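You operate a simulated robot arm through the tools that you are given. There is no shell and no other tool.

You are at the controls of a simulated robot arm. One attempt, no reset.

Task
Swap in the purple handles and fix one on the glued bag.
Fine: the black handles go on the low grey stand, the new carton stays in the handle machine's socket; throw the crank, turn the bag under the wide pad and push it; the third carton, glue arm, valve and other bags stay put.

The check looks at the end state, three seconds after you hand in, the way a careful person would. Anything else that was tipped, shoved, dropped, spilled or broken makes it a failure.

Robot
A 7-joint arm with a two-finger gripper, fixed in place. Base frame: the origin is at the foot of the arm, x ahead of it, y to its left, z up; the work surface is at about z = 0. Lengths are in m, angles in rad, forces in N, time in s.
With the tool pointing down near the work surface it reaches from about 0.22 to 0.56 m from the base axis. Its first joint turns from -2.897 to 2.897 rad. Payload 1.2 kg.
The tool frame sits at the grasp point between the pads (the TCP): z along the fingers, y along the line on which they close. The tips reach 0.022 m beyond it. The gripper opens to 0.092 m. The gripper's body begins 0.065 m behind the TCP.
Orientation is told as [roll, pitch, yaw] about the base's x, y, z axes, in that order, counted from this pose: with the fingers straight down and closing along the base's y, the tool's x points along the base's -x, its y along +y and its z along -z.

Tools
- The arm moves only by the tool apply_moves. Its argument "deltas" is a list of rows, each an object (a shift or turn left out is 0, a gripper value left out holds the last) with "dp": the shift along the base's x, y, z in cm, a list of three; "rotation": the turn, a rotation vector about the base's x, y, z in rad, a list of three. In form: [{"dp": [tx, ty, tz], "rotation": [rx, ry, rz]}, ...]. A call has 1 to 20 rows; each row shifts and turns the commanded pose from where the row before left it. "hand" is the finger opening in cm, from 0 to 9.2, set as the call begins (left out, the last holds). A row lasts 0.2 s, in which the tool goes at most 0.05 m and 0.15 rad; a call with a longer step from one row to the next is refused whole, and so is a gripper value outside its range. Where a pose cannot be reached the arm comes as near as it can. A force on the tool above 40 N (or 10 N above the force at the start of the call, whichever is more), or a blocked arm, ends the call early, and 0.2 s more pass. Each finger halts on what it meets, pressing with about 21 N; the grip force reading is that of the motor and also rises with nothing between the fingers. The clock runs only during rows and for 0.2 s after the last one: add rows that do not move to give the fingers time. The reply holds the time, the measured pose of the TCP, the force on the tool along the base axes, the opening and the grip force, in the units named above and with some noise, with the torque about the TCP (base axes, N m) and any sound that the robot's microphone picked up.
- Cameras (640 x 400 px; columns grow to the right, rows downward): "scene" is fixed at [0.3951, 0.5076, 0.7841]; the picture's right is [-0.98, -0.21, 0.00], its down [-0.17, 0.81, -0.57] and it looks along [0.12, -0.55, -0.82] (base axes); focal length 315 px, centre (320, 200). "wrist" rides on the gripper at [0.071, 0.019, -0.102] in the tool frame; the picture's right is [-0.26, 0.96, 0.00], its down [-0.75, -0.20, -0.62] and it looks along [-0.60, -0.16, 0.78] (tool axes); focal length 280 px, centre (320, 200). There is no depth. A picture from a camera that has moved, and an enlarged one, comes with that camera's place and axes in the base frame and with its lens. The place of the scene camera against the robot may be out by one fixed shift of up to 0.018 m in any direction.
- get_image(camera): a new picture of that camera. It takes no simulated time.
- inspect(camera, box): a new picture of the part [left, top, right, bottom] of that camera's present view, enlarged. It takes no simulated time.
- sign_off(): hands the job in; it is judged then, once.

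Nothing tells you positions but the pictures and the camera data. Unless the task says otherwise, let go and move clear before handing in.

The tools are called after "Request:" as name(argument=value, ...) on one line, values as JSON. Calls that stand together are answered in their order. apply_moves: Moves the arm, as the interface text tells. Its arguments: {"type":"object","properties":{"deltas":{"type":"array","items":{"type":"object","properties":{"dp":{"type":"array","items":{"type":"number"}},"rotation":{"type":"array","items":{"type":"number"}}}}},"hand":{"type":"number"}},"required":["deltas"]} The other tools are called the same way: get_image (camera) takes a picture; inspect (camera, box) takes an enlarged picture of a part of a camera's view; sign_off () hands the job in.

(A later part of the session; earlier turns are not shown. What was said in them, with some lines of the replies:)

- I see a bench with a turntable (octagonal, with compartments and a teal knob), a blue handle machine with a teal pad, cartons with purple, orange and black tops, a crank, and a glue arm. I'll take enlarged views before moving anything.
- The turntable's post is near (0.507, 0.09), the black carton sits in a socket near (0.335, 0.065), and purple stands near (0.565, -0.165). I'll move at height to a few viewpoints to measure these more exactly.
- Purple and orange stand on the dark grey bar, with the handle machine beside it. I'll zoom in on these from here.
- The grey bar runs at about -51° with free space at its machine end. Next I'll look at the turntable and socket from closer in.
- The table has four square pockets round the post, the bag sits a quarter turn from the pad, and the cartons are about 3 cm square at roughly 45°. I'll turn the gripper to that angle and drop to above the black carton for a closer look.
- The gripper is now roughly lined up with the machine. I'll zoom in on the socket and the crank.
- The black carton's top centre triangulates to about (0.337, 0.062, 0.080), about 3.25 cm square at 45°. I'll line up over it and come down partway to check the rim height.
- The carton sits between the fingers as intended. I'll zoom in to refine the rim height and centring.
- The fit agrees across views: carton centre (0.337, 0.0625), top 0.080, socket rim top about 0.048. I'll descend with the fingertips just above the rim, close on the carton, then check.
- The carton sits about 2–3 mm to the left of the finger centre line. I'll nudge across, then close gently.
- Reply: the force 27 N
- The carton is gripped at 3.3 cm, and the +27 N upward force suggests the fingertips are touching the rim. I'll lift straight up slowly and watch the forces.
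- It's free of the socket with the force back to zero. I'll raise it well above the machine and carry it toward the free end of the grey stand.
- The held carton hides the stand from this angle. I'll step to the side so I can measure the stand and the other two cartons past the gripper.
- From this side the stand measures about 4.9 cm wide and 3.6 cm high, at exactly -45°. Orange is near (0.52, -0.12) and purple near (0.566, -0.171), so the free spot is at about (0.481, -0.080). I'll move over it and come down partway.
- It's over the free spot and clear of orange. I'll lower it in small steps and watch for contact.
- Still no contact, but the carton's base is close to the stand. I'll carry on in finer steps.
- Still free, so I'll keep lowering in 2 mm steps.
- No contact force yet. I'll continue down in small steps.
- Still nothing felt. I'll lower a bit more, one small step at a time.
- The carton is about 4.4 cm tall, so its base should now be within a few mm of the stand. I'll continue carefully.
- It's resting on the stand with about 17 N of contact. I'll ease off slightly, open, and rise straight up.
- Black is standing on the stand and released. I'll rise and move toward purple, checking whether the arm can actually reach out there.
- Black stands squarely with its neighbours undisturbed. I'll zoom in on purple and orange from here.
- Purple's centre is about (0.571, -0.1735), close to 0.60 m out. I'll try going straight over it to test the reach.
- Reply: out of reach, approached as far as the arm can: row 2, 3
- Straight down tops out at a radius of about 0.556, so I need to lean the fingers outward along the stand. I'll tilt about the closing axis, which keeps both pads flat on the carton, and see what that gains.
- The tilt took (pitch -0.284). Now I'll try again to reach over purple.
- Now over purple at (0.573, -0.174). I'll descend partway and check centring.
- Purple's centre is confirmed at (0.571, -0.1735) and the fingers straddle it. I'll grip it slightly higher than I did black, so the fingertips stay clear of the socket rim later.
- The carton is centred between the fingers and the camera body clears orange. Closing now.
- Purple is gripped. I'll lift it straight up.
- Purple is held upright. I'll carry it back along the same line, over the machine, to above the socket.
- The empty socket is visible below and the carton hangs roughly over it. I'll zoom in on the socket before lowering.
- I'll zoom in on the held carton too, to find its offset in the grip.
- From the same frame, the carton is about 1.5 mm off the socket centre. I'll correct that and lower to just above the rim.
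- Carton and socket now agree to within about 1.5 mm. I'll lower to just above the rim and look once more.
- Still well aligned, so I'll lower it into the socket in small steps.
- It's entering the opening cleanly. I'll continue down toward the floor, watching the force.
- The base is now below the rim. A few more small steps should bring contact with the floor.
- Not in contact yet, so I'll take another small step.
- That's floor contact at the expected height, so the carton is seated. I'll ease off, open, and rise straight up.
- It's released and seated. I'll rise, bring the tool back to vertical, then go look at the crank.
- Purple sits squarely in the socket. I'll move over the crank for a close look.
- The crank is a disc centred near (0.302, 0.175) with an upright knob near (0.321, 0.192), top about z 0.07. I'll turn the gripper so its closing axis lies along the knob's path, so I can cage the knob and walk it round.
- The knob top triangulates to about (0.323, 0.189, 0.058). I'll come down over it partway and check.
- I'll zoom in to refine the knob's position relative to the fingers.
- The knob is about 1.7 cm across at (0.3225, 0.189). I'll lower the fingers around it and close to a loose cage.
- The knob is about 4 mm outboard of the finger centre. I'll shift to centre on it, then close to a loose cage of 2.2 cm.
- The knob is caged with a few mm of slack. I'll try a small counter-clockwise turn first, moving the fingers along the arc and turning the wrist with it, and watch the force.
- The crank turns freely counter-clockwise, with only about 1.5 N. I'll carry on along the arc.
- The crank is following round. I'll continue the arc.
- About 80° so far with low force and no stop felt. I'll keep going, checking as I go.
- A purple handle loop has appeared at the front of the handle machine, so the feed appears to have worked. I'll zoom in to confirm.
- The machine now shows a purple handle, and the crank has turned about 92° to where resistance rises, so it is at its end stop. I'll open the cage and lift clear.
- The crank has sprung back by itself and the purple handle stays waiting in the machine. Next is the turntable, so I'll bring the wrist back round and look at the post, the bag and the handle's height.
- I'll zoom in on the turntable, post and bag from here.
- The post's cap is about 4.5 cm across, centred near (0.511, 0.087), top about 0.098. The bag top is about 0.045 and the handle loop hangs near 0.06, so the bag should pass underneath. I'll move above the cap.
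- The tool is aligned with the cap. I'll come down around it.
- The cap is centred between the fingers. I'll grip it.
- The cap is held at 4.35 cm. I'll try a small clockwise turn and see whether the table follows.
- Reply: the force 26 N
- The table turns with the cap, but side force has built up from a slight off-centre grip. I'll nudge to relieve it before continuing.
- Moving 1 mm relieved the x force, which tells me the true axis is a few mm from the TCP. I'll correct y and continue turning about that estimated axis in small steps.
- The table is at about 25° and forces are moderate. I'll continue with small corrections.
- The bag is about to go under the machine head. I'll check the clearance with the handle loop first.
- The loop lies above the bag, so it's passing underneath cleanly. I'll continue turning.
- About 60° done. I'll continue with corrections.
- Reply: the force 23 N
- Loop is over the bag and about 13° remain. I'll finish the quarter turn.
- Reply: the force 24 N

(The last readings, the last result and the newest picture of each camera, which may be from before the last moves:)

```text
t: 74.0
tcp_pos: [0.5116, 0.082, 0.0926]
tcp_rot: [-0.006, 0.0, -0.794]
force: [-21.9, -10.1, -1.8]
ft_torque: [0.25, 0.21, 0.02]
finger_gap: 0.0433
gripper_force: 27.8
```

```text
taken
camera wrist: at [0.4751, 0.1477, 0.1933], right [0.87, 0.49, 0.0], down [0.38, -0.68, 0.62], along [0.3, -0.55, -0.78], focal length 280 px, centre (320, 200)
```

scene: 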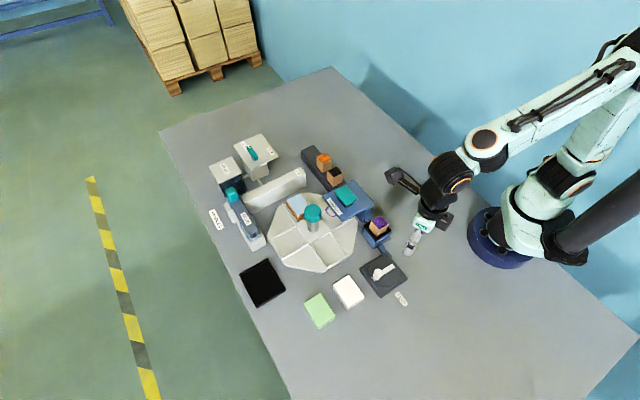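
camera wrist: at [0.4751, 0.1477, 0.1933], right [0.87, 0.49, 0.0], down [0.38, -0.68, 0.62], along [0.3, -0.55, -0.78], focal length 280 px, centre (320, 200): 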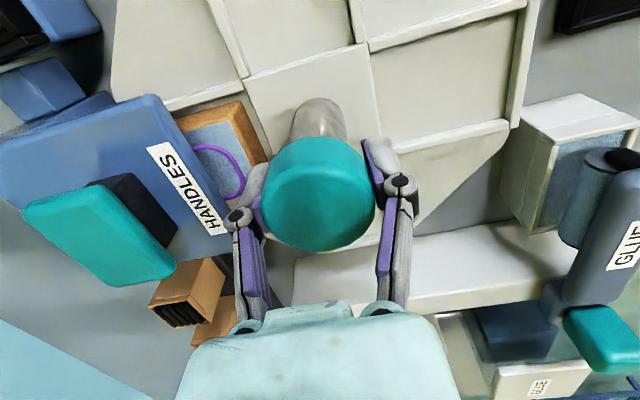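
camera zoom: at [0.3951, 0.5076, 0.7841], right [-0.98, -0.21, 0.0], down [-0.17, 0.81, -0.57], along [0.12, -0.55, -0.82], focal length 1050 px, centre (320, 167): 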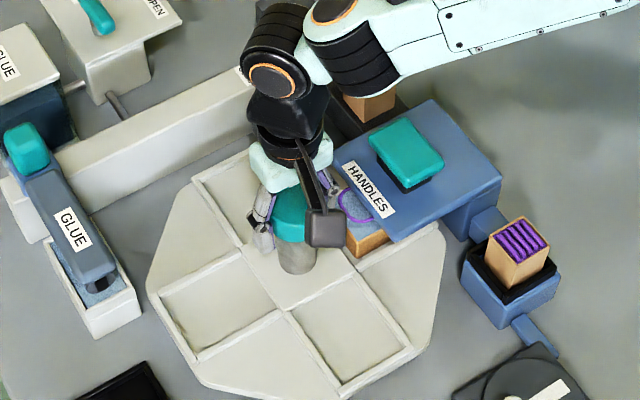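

The table now sits square to the machine with the bag under the head and the loop over it. I'll open just enough to free the cap and rise, keeping clear of the loop.

Request:
apply_moves(deltas=[{"dp": [0, 0, 0]}, {"dp": [0, 0, 0]}], hand=5.2)

Request:
apply_moves(deltas=[{"dp": [0, 0, 1]}, {"dp": [0, 0, 2]}, {"dp": [0, 0, 3]}, {"dp": [0, 0, 3]}, {"dp": [0, 0, 3]}, {"dp": [0, 0, 0]}], hand=5.2)

Request:
get_image(camera="wrist")

Request:
inspect(camera="scene", box=[260, 150, 380, 270])

Request:
inspect(camera="scene", box=[310, 170, 380, 240])

```text
t: 74.6
tcp_pos: [0.5112, 0.0847, 0.0935]
tcp_rot: [0.003, -0.002, -0.793]
force: [-0.1, -0.5, 0.4]
ft_torque: [0.03, -0.02, -0.01]
finger_gap: 0.0524
gripper_force: 0.0
```

```text
t: 76.0
tcp_pos: [0.5113, 0.0851, 0.2175]
tcp_rot: [0.0, 0.0, -0.789]
force: [0.7, 0.8, -0.6]
ft_torque: [-0.02, -0.01, 0.01]
finger_gap: 0.0522
gripper_force: 0.0
```

```text
taken
camera wrist: at [0.4748, 0.1495, 0.3162], right [0.87, 0.49, 0.0], down [0.38, -0.68, 0.63], along [0.31, -0.54, -0.78], focal length 280 px, centre (320, 200)
```

wrist: 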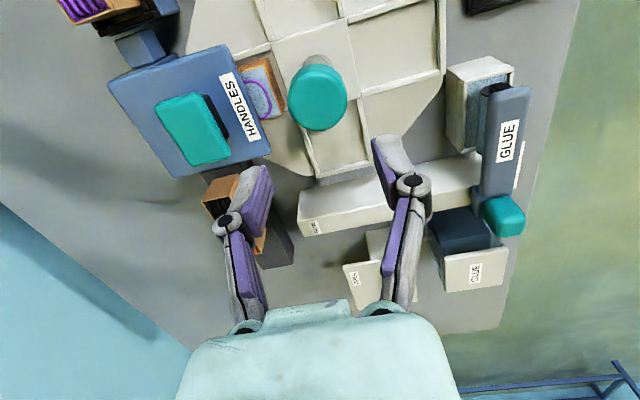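

```text
3.33 times, centred on (320, 210) of scene
camera zoom: at [0.3951, 0.5076, 0.7841], right [-0.98, -0.21, 0.0], down [-0.17, 0.81, -0.57], along [0.12, -0.55, -0.82], focal length 1050 px, centre (320, 167)
```

zoom: 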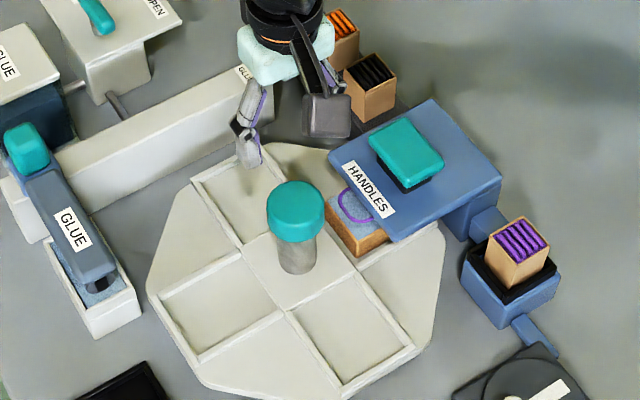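

```text
5.71 times, centred on (345, 205) of scene
camera zoom: at [0.3951, 0.5076, 0.7841], right [-0.98, -0.21, 0.0], down [-0.17, 0.81, -0.57], along [0.12, -0.55, -0.82], focal length 1801 px, centre (177, 171)
```

zoom: 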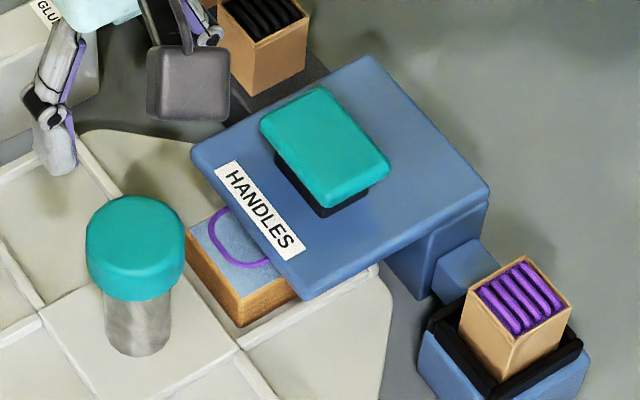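

The bag is square under the head with the handle loop lying over it. I'll close the fingers and move above the centre of the wide pad, near (0.433, 0.010).

Request:
apply_moves(deltas=[{"dp": [-2.6, -2.5, 0]}, {"dp": [-2.6, -2.5, 0]}, {"dp": [-2.63, -2.5, 0]}, {"dp": [0, 0, -2.5]}, {"dp": [0, 0, -2.5]}, {"dp": [0, 0, 0]}, {"dp": [0, 0, 0]}], hand=0)

Request:
get_image(camera="wrist")

Request:
inspect(camera="scene", box=[310, 150, 390, 240])

```text
t: 77.6
tcp_pos: [0.4356, 0.0099, 0.1622]
tcp_rot: [0.001, 0.001, -0.791]
force: [-0.6, 1.0, -0.3]
ft_torque: [0.02, -0.01, 0.04]
finger_gap: 0.0
gripper_force: 21.1
```

```text
taken
camera wrist: at [0.3978, 0.074, 0.2634], right [0.87, 0.49, 0.0], down [0.38, -0.68, 0.62], along [0.31, -0.54, -0.78], focal length 280 px, centre (320, 200)
```

wrist: 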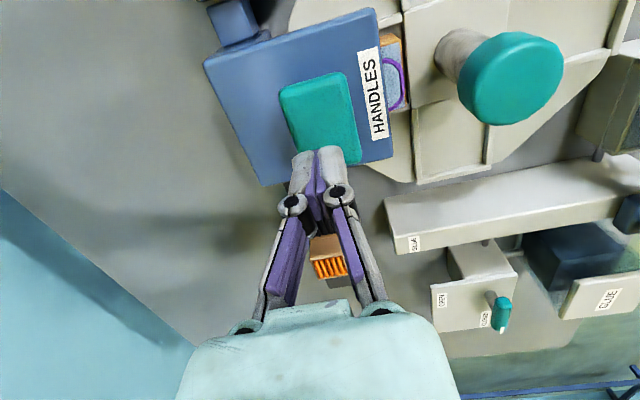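

```text
4.44 times, centred on (350, 195) of scene
camera zoom: at [0.3951, 0.5076, 0.7841], right [-0.98, -0.21, 0.0], down [-0.17, 0.81, -0.57], along [0.12, -0.55, -0.82], focal length 1400 px, centre (187, 222)
```

zoom: 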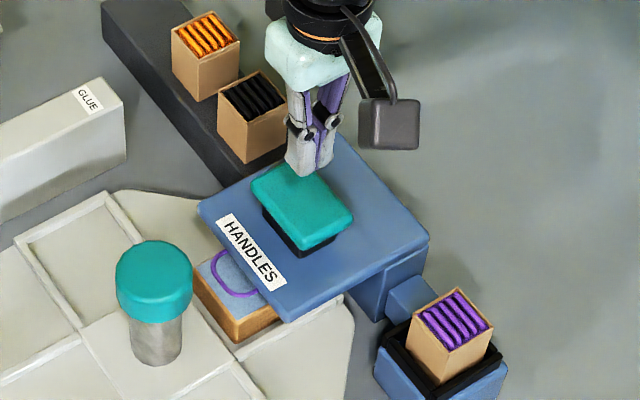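

The closed fingertips are over the pad's centre. I'll lower to just above it and then press in small steps.

Request:
apply_moves(deltas=[{"dp": [0, 0.1, -1.5]}, {"dp": [0, 0, -1.5]}, {"dp": [0, 0, -0.8]}, {"dp": [0, 0, 0]}], hand=0)

Request:
inspect(camera="scene", box=[310, 150, 390, 240])

Request:
inspect(camera="wrist", box=[220, 40, 440, 240])

```text
t: 78.6
tcp_pos: [0.4349, 0.0095, 0.1244]
tcp_rot: [0.002, 0.0, -0.79]
force: [2.6, -0.5, 3.1]
ft_torque: [0.02, -0.05, 0.0]
finger_gap: 0.006
gripper_force: 28.1
```

```text
4.44 times, centred on (350, 195) of scene
camera zoom: at [0.3951, 0.5076, 0.7841], right [-0.98, -0.21, 0.0], down [-0.17, 0.81, -0.57], along [0.12, -0.55, -0.82], focal length 1400 px, centre (187, 222)
```

zoom: 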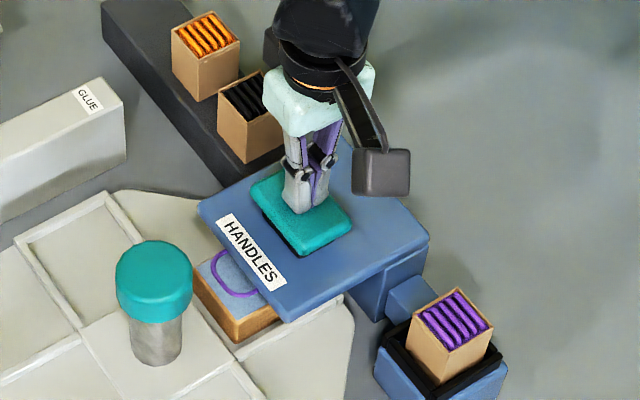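

```text
2.00 times, centred on (330, 140) of wrist
camera zoom: at [0.3973, 0.0736, 0.2253], right [0.87, 0.49, 0.0], down [0.38, -0.68, 0.63], along [0.31, -0.54, -0.78], focal length 561 px, centre (300, 320)
```

zoom: 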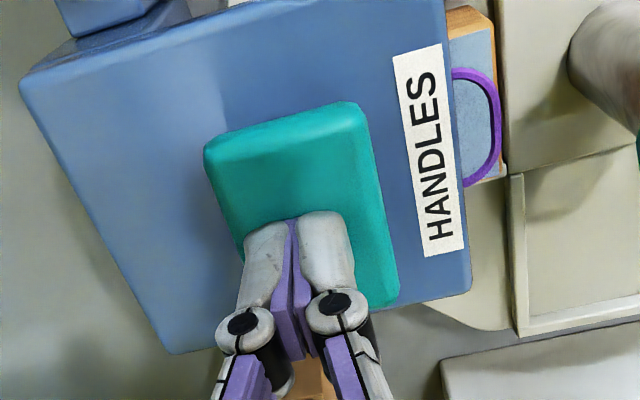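

Contact has begun at about z 0.124. I'll press on in small steps.

Request:
apply_moves(deltas=[{"dp": [0, 0, -0.3]}, {"dp": [0, 0, -0.3]}, {"dp": [0, 0, 0]}], hand=0)

Request:
inspect(camera="scene", box=[310, 170, 380, 240])

```text
t: 79.4
tcp_pos: [0.4337, 0.0093, 0.1194]
tcp_rot: [-0.001, 0.0, -0.788]
force: [-0.9, 2.6, 7.1]
ft_torque: [0.03, 0.01, -0.01]
finger_gap: 0.0059
gripper_force: 28.3
heard: click
```

```text
5.71 times, centred on (345, 205) of scene
camera zoom: at [0.3951, 0.5076, 0.7841], right [-0.98, -0.21, 0.0], down [-0.17, 0.81, -0.57], along [0.12, -0.55, -0.82], focal length 1801 px, centre (177, 171)
```

zoom: 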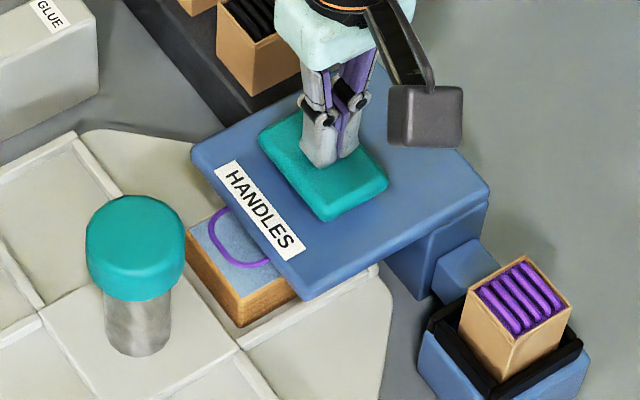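

A click sounded and the pad has gone down. I'll press a touch further to be sure of the full stroke and hold briefly.

Request:
apply_moves(deltas=[{"dp": [0, 0, -0.2]}, {"dp": [0, 0, 0]}, {"dp": [0, 0, 0]}], hand=0)

Request:
inspect(camera="scene", box=[310, 170, 380, 240])

Request:
inspect(camera="wrist", box=[300, 0, 500, 200])

```text
t: 80.2
tcp_pos: [0.434, 0.009, 0.116]
tcp_rot: [0.002, -0.002, -0.79]
force: [3.3, 1.5, 6.3]
ft_torque: [0.03, -0.08, -0.02]
finger_gap: 0.0061
gripper_force: 27.7
```

```text
5.71 times, centred on (345, 205) of scene
camera zoom: at [0.3951, 0.5076, 0.7841], right [-0.98, -0.21, 0.0], down [-0.17, 0.81, -0.57], along [0.12, -0.55, -0.82], focal length 1801 px, centre (177, 171)
```

zoom: 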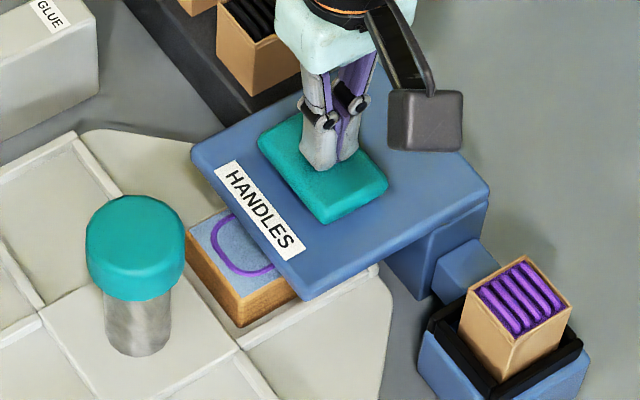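

```text
2.00 times, centred on (400, 100) of wrist
camera zoom: at [0.397, 0.0735, 0.2168], right [0.87, 0.49, 0.0], down [0.38, -0.68, 0.63], along [0.31, -0.54, -0.78], focal length 561 px, centre (160, 400)
```

zoom: 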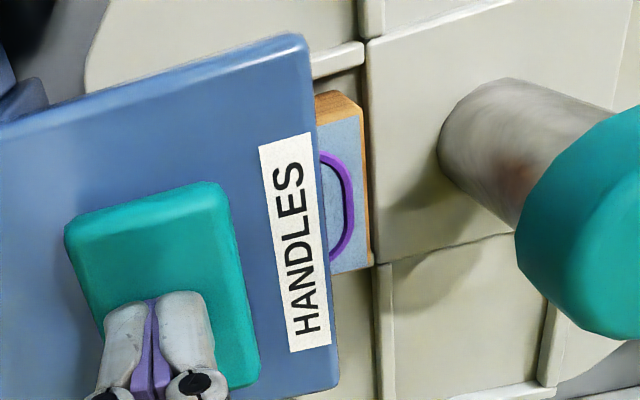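

The handle loop has moved down onto the bag's top. I'll hold briefly and then lift off.

Request:
apply_moves(deltas=[{"dp": [0, 0, 0]}, {"dp": [0, 0, 0]}, {"dp": [0, 0, 0]}, {"dp": [0, 0, 0]}], hand=0)

Request:
apply_moves(deltas=[{"dp": [0, 0, 0.5]}, {"dp": [0, 0, 1]}, {"dp": [0, 0, 3]}, {"dp": [0, 0, 4]}, {"dp": [0, 0, 3]}, {"dp": [0, 0, 0]}], hand=0)

Request:
inspect(camera="scene", box=[310, 170, 380, 240])

Request:
get_image(camera="wrist")

```text
t: 81.2
tcp_pos: [0.4333, 0.01, 0.1168]
tcp_rot: [0.0, 0.0, -0.791]
force: [3.3, 1.1, 7.7]
ft_torque: [0.03, -0.1, -0.01]
finger_gap: 0.0061
gripper_force: 28.5
```

```text
t: 82.6
tcp_pos: [0.4344, 0.012, 0.229]
tcp_rot: [0.0, 0.0, -0.79]
force: [-0.8, -0.6, 0.6]
ft_torque: [0.04, 0.03, 0.01]
finger_gap: 0.0
gripper_force: 28.4
```

```text
5.71 times, centred on (345, 205) of scene
camera zoom: at [0.3951, 0.5076, 0.7841], right [-0.98, -0.21, 0.0], down [-0.17, 0.81, -0.57], along [0.12, -0.55, -0.82], focal length 1801 px, centre (177, 171)
```

zoom: 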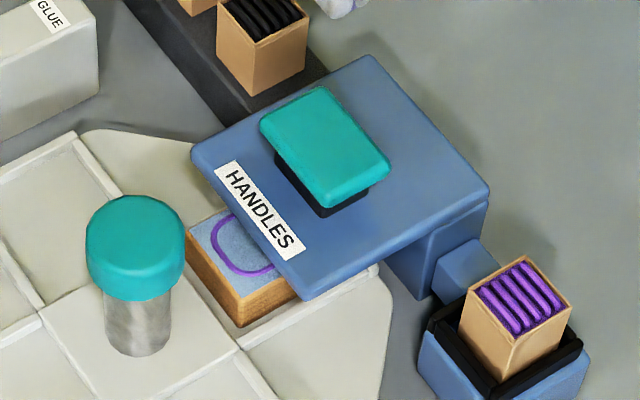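

```text
taken
camera wrist: at [0.3987, 0.0749, 0.3304], right [0.87, 0.49, 0.0], down [0.39, -0.68, 0.62], along [0.31, -0.54, -0.78], focal length 280 px, centre (320, 200)
```

wrist: 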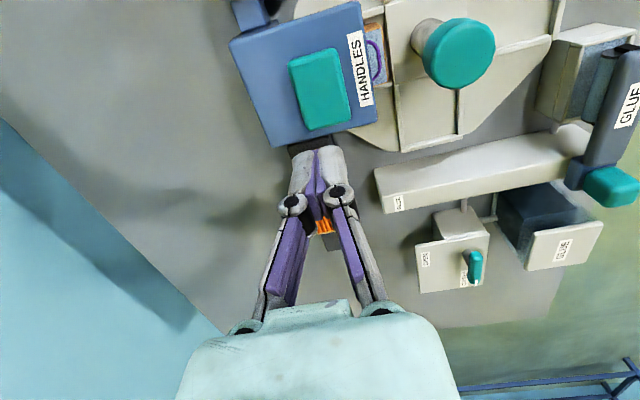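

The pad has sprung back up and the purple handle stays on the bag. I'll move the arm well clear and do a final check of everything.

Request:
apply_moves(deltas=[{"dp": [-2, 0.5, 4]}, {"dp": [-2, 0.5, 4]}, {"dp": [-2.5, 0.5, 4]}, {"dp": [-2.5, 0.5, 3]}, {"dp": [-2, 0, 1]}, {"dp": [0, 0, 0]}, {"dp": [0, 0, 0]}], hand=4)

Request:
get_image(camera="scene")

Request:
inspect(camera="scene", box=[200, 120, 420, 260])

Request:
inspect(camera="scene", box=[300, 180, 440, 320])

Request:
get_image(camera="wrist")

```text
t: 84.2
tcp_pos: [0.3245, 0.0293, 0.3933]
tcp_rot: [0.0, 0.0, -0.79]
force: [-0.5, 0.3, -1.0]
ft_torque: [-0.01, 0.02, 0.03]
finger_gap: 0.04
gripper_force: 0.1
```

```text
taken
```

scene: 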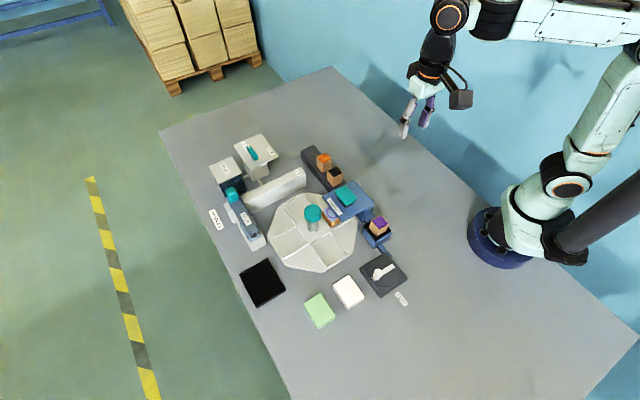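

```text
2.86 times, centred on (310, 190) of scene
camera zoom: at [0.3951, 0.5076, 0.7841], right [-0.98, -0.21, 0.0], down [-0.17, 0.81, -0.57], along [0.12, -0.55, -0.82], focal length 900 px, centre (349, 229)
```

zoom: 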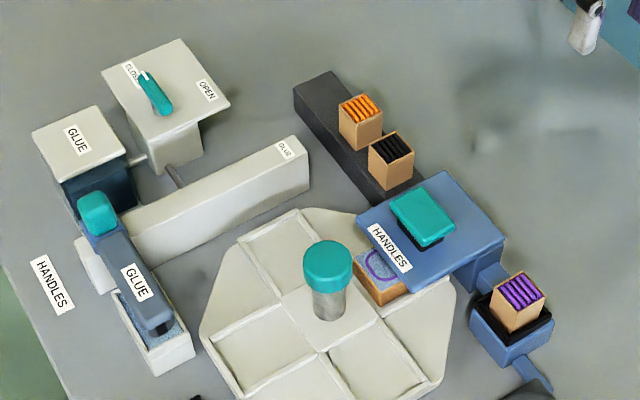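

```text
2.86 times, centred on (370, 250) of scene
camera zoom: at [0.3951, 0.5076, 0.7841], right [-0.98, -0.21, 0.0], down [-0.17, 0.81, -0.57], along [0.12, -0.55, -0.82], focal length 900 px, centre (177, 57)
```

zoom: 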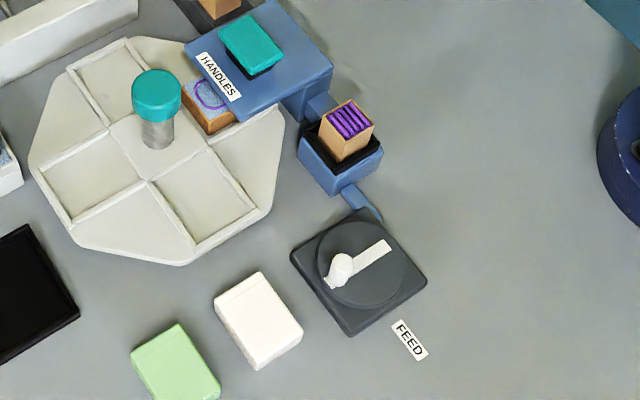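

```text
taken
camera wrist: at [0.2881, 0.0942, 0.4931], right [0.87, 0.49, 0.0], down [0.38, -0.68, 0.62], along [0.31, -0.54, -0.78], focal length 280 px, centre (320, 200)
```

wrist: 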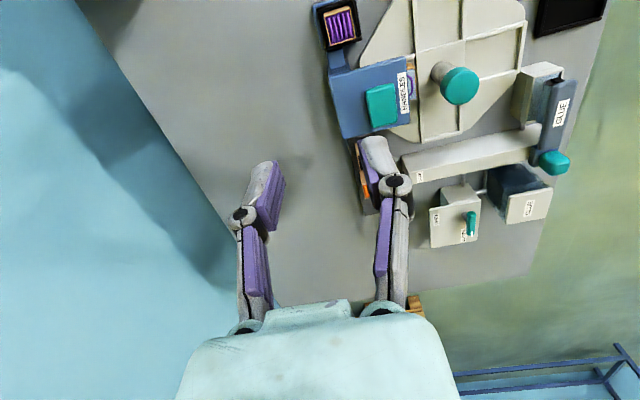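

Everything checks out in the final pictures. The purple carton is in the socket and black stands on the grey stand. The purple handle lies on the bag under the pad, which has sprung back up. Orange, the glue arm, the valve and the other bags are unmoved. The arm is clear, so I'm handing in.

Request:
sign_off()

```text
The job is handed in.
```

The handles are swapped and a purple one is on the glued bag. I handed the job in with the arm clear; the result of the check hasn't come back.

- **Black handles:** the carton stands upright on the low grey stand, next to the orange one.
- **Purple handles:** the new carton is seated in the handle machine's socket. The purple carton was beyond straight-down reach, so I tilted the gripper to pick it up.
- **Crank:** I turned it about 92° counter-clockwise and the machine fed out a purple handle. The crank then sprang back to its starting position by itself.
- **Bag:** I turned the table a quarter turn clockwise so the glued bag sits under the wide pad. When I pressed the pad there was a click and the handle came down onto the bag, and it stayed there after the pad rose. I judged this from the pictures and the click and did not tug on the handle.
- **Everything else:** in the final pictures the orange carton, glue arm, valve and other bags look where they started, and nothing is tipped or spilled.
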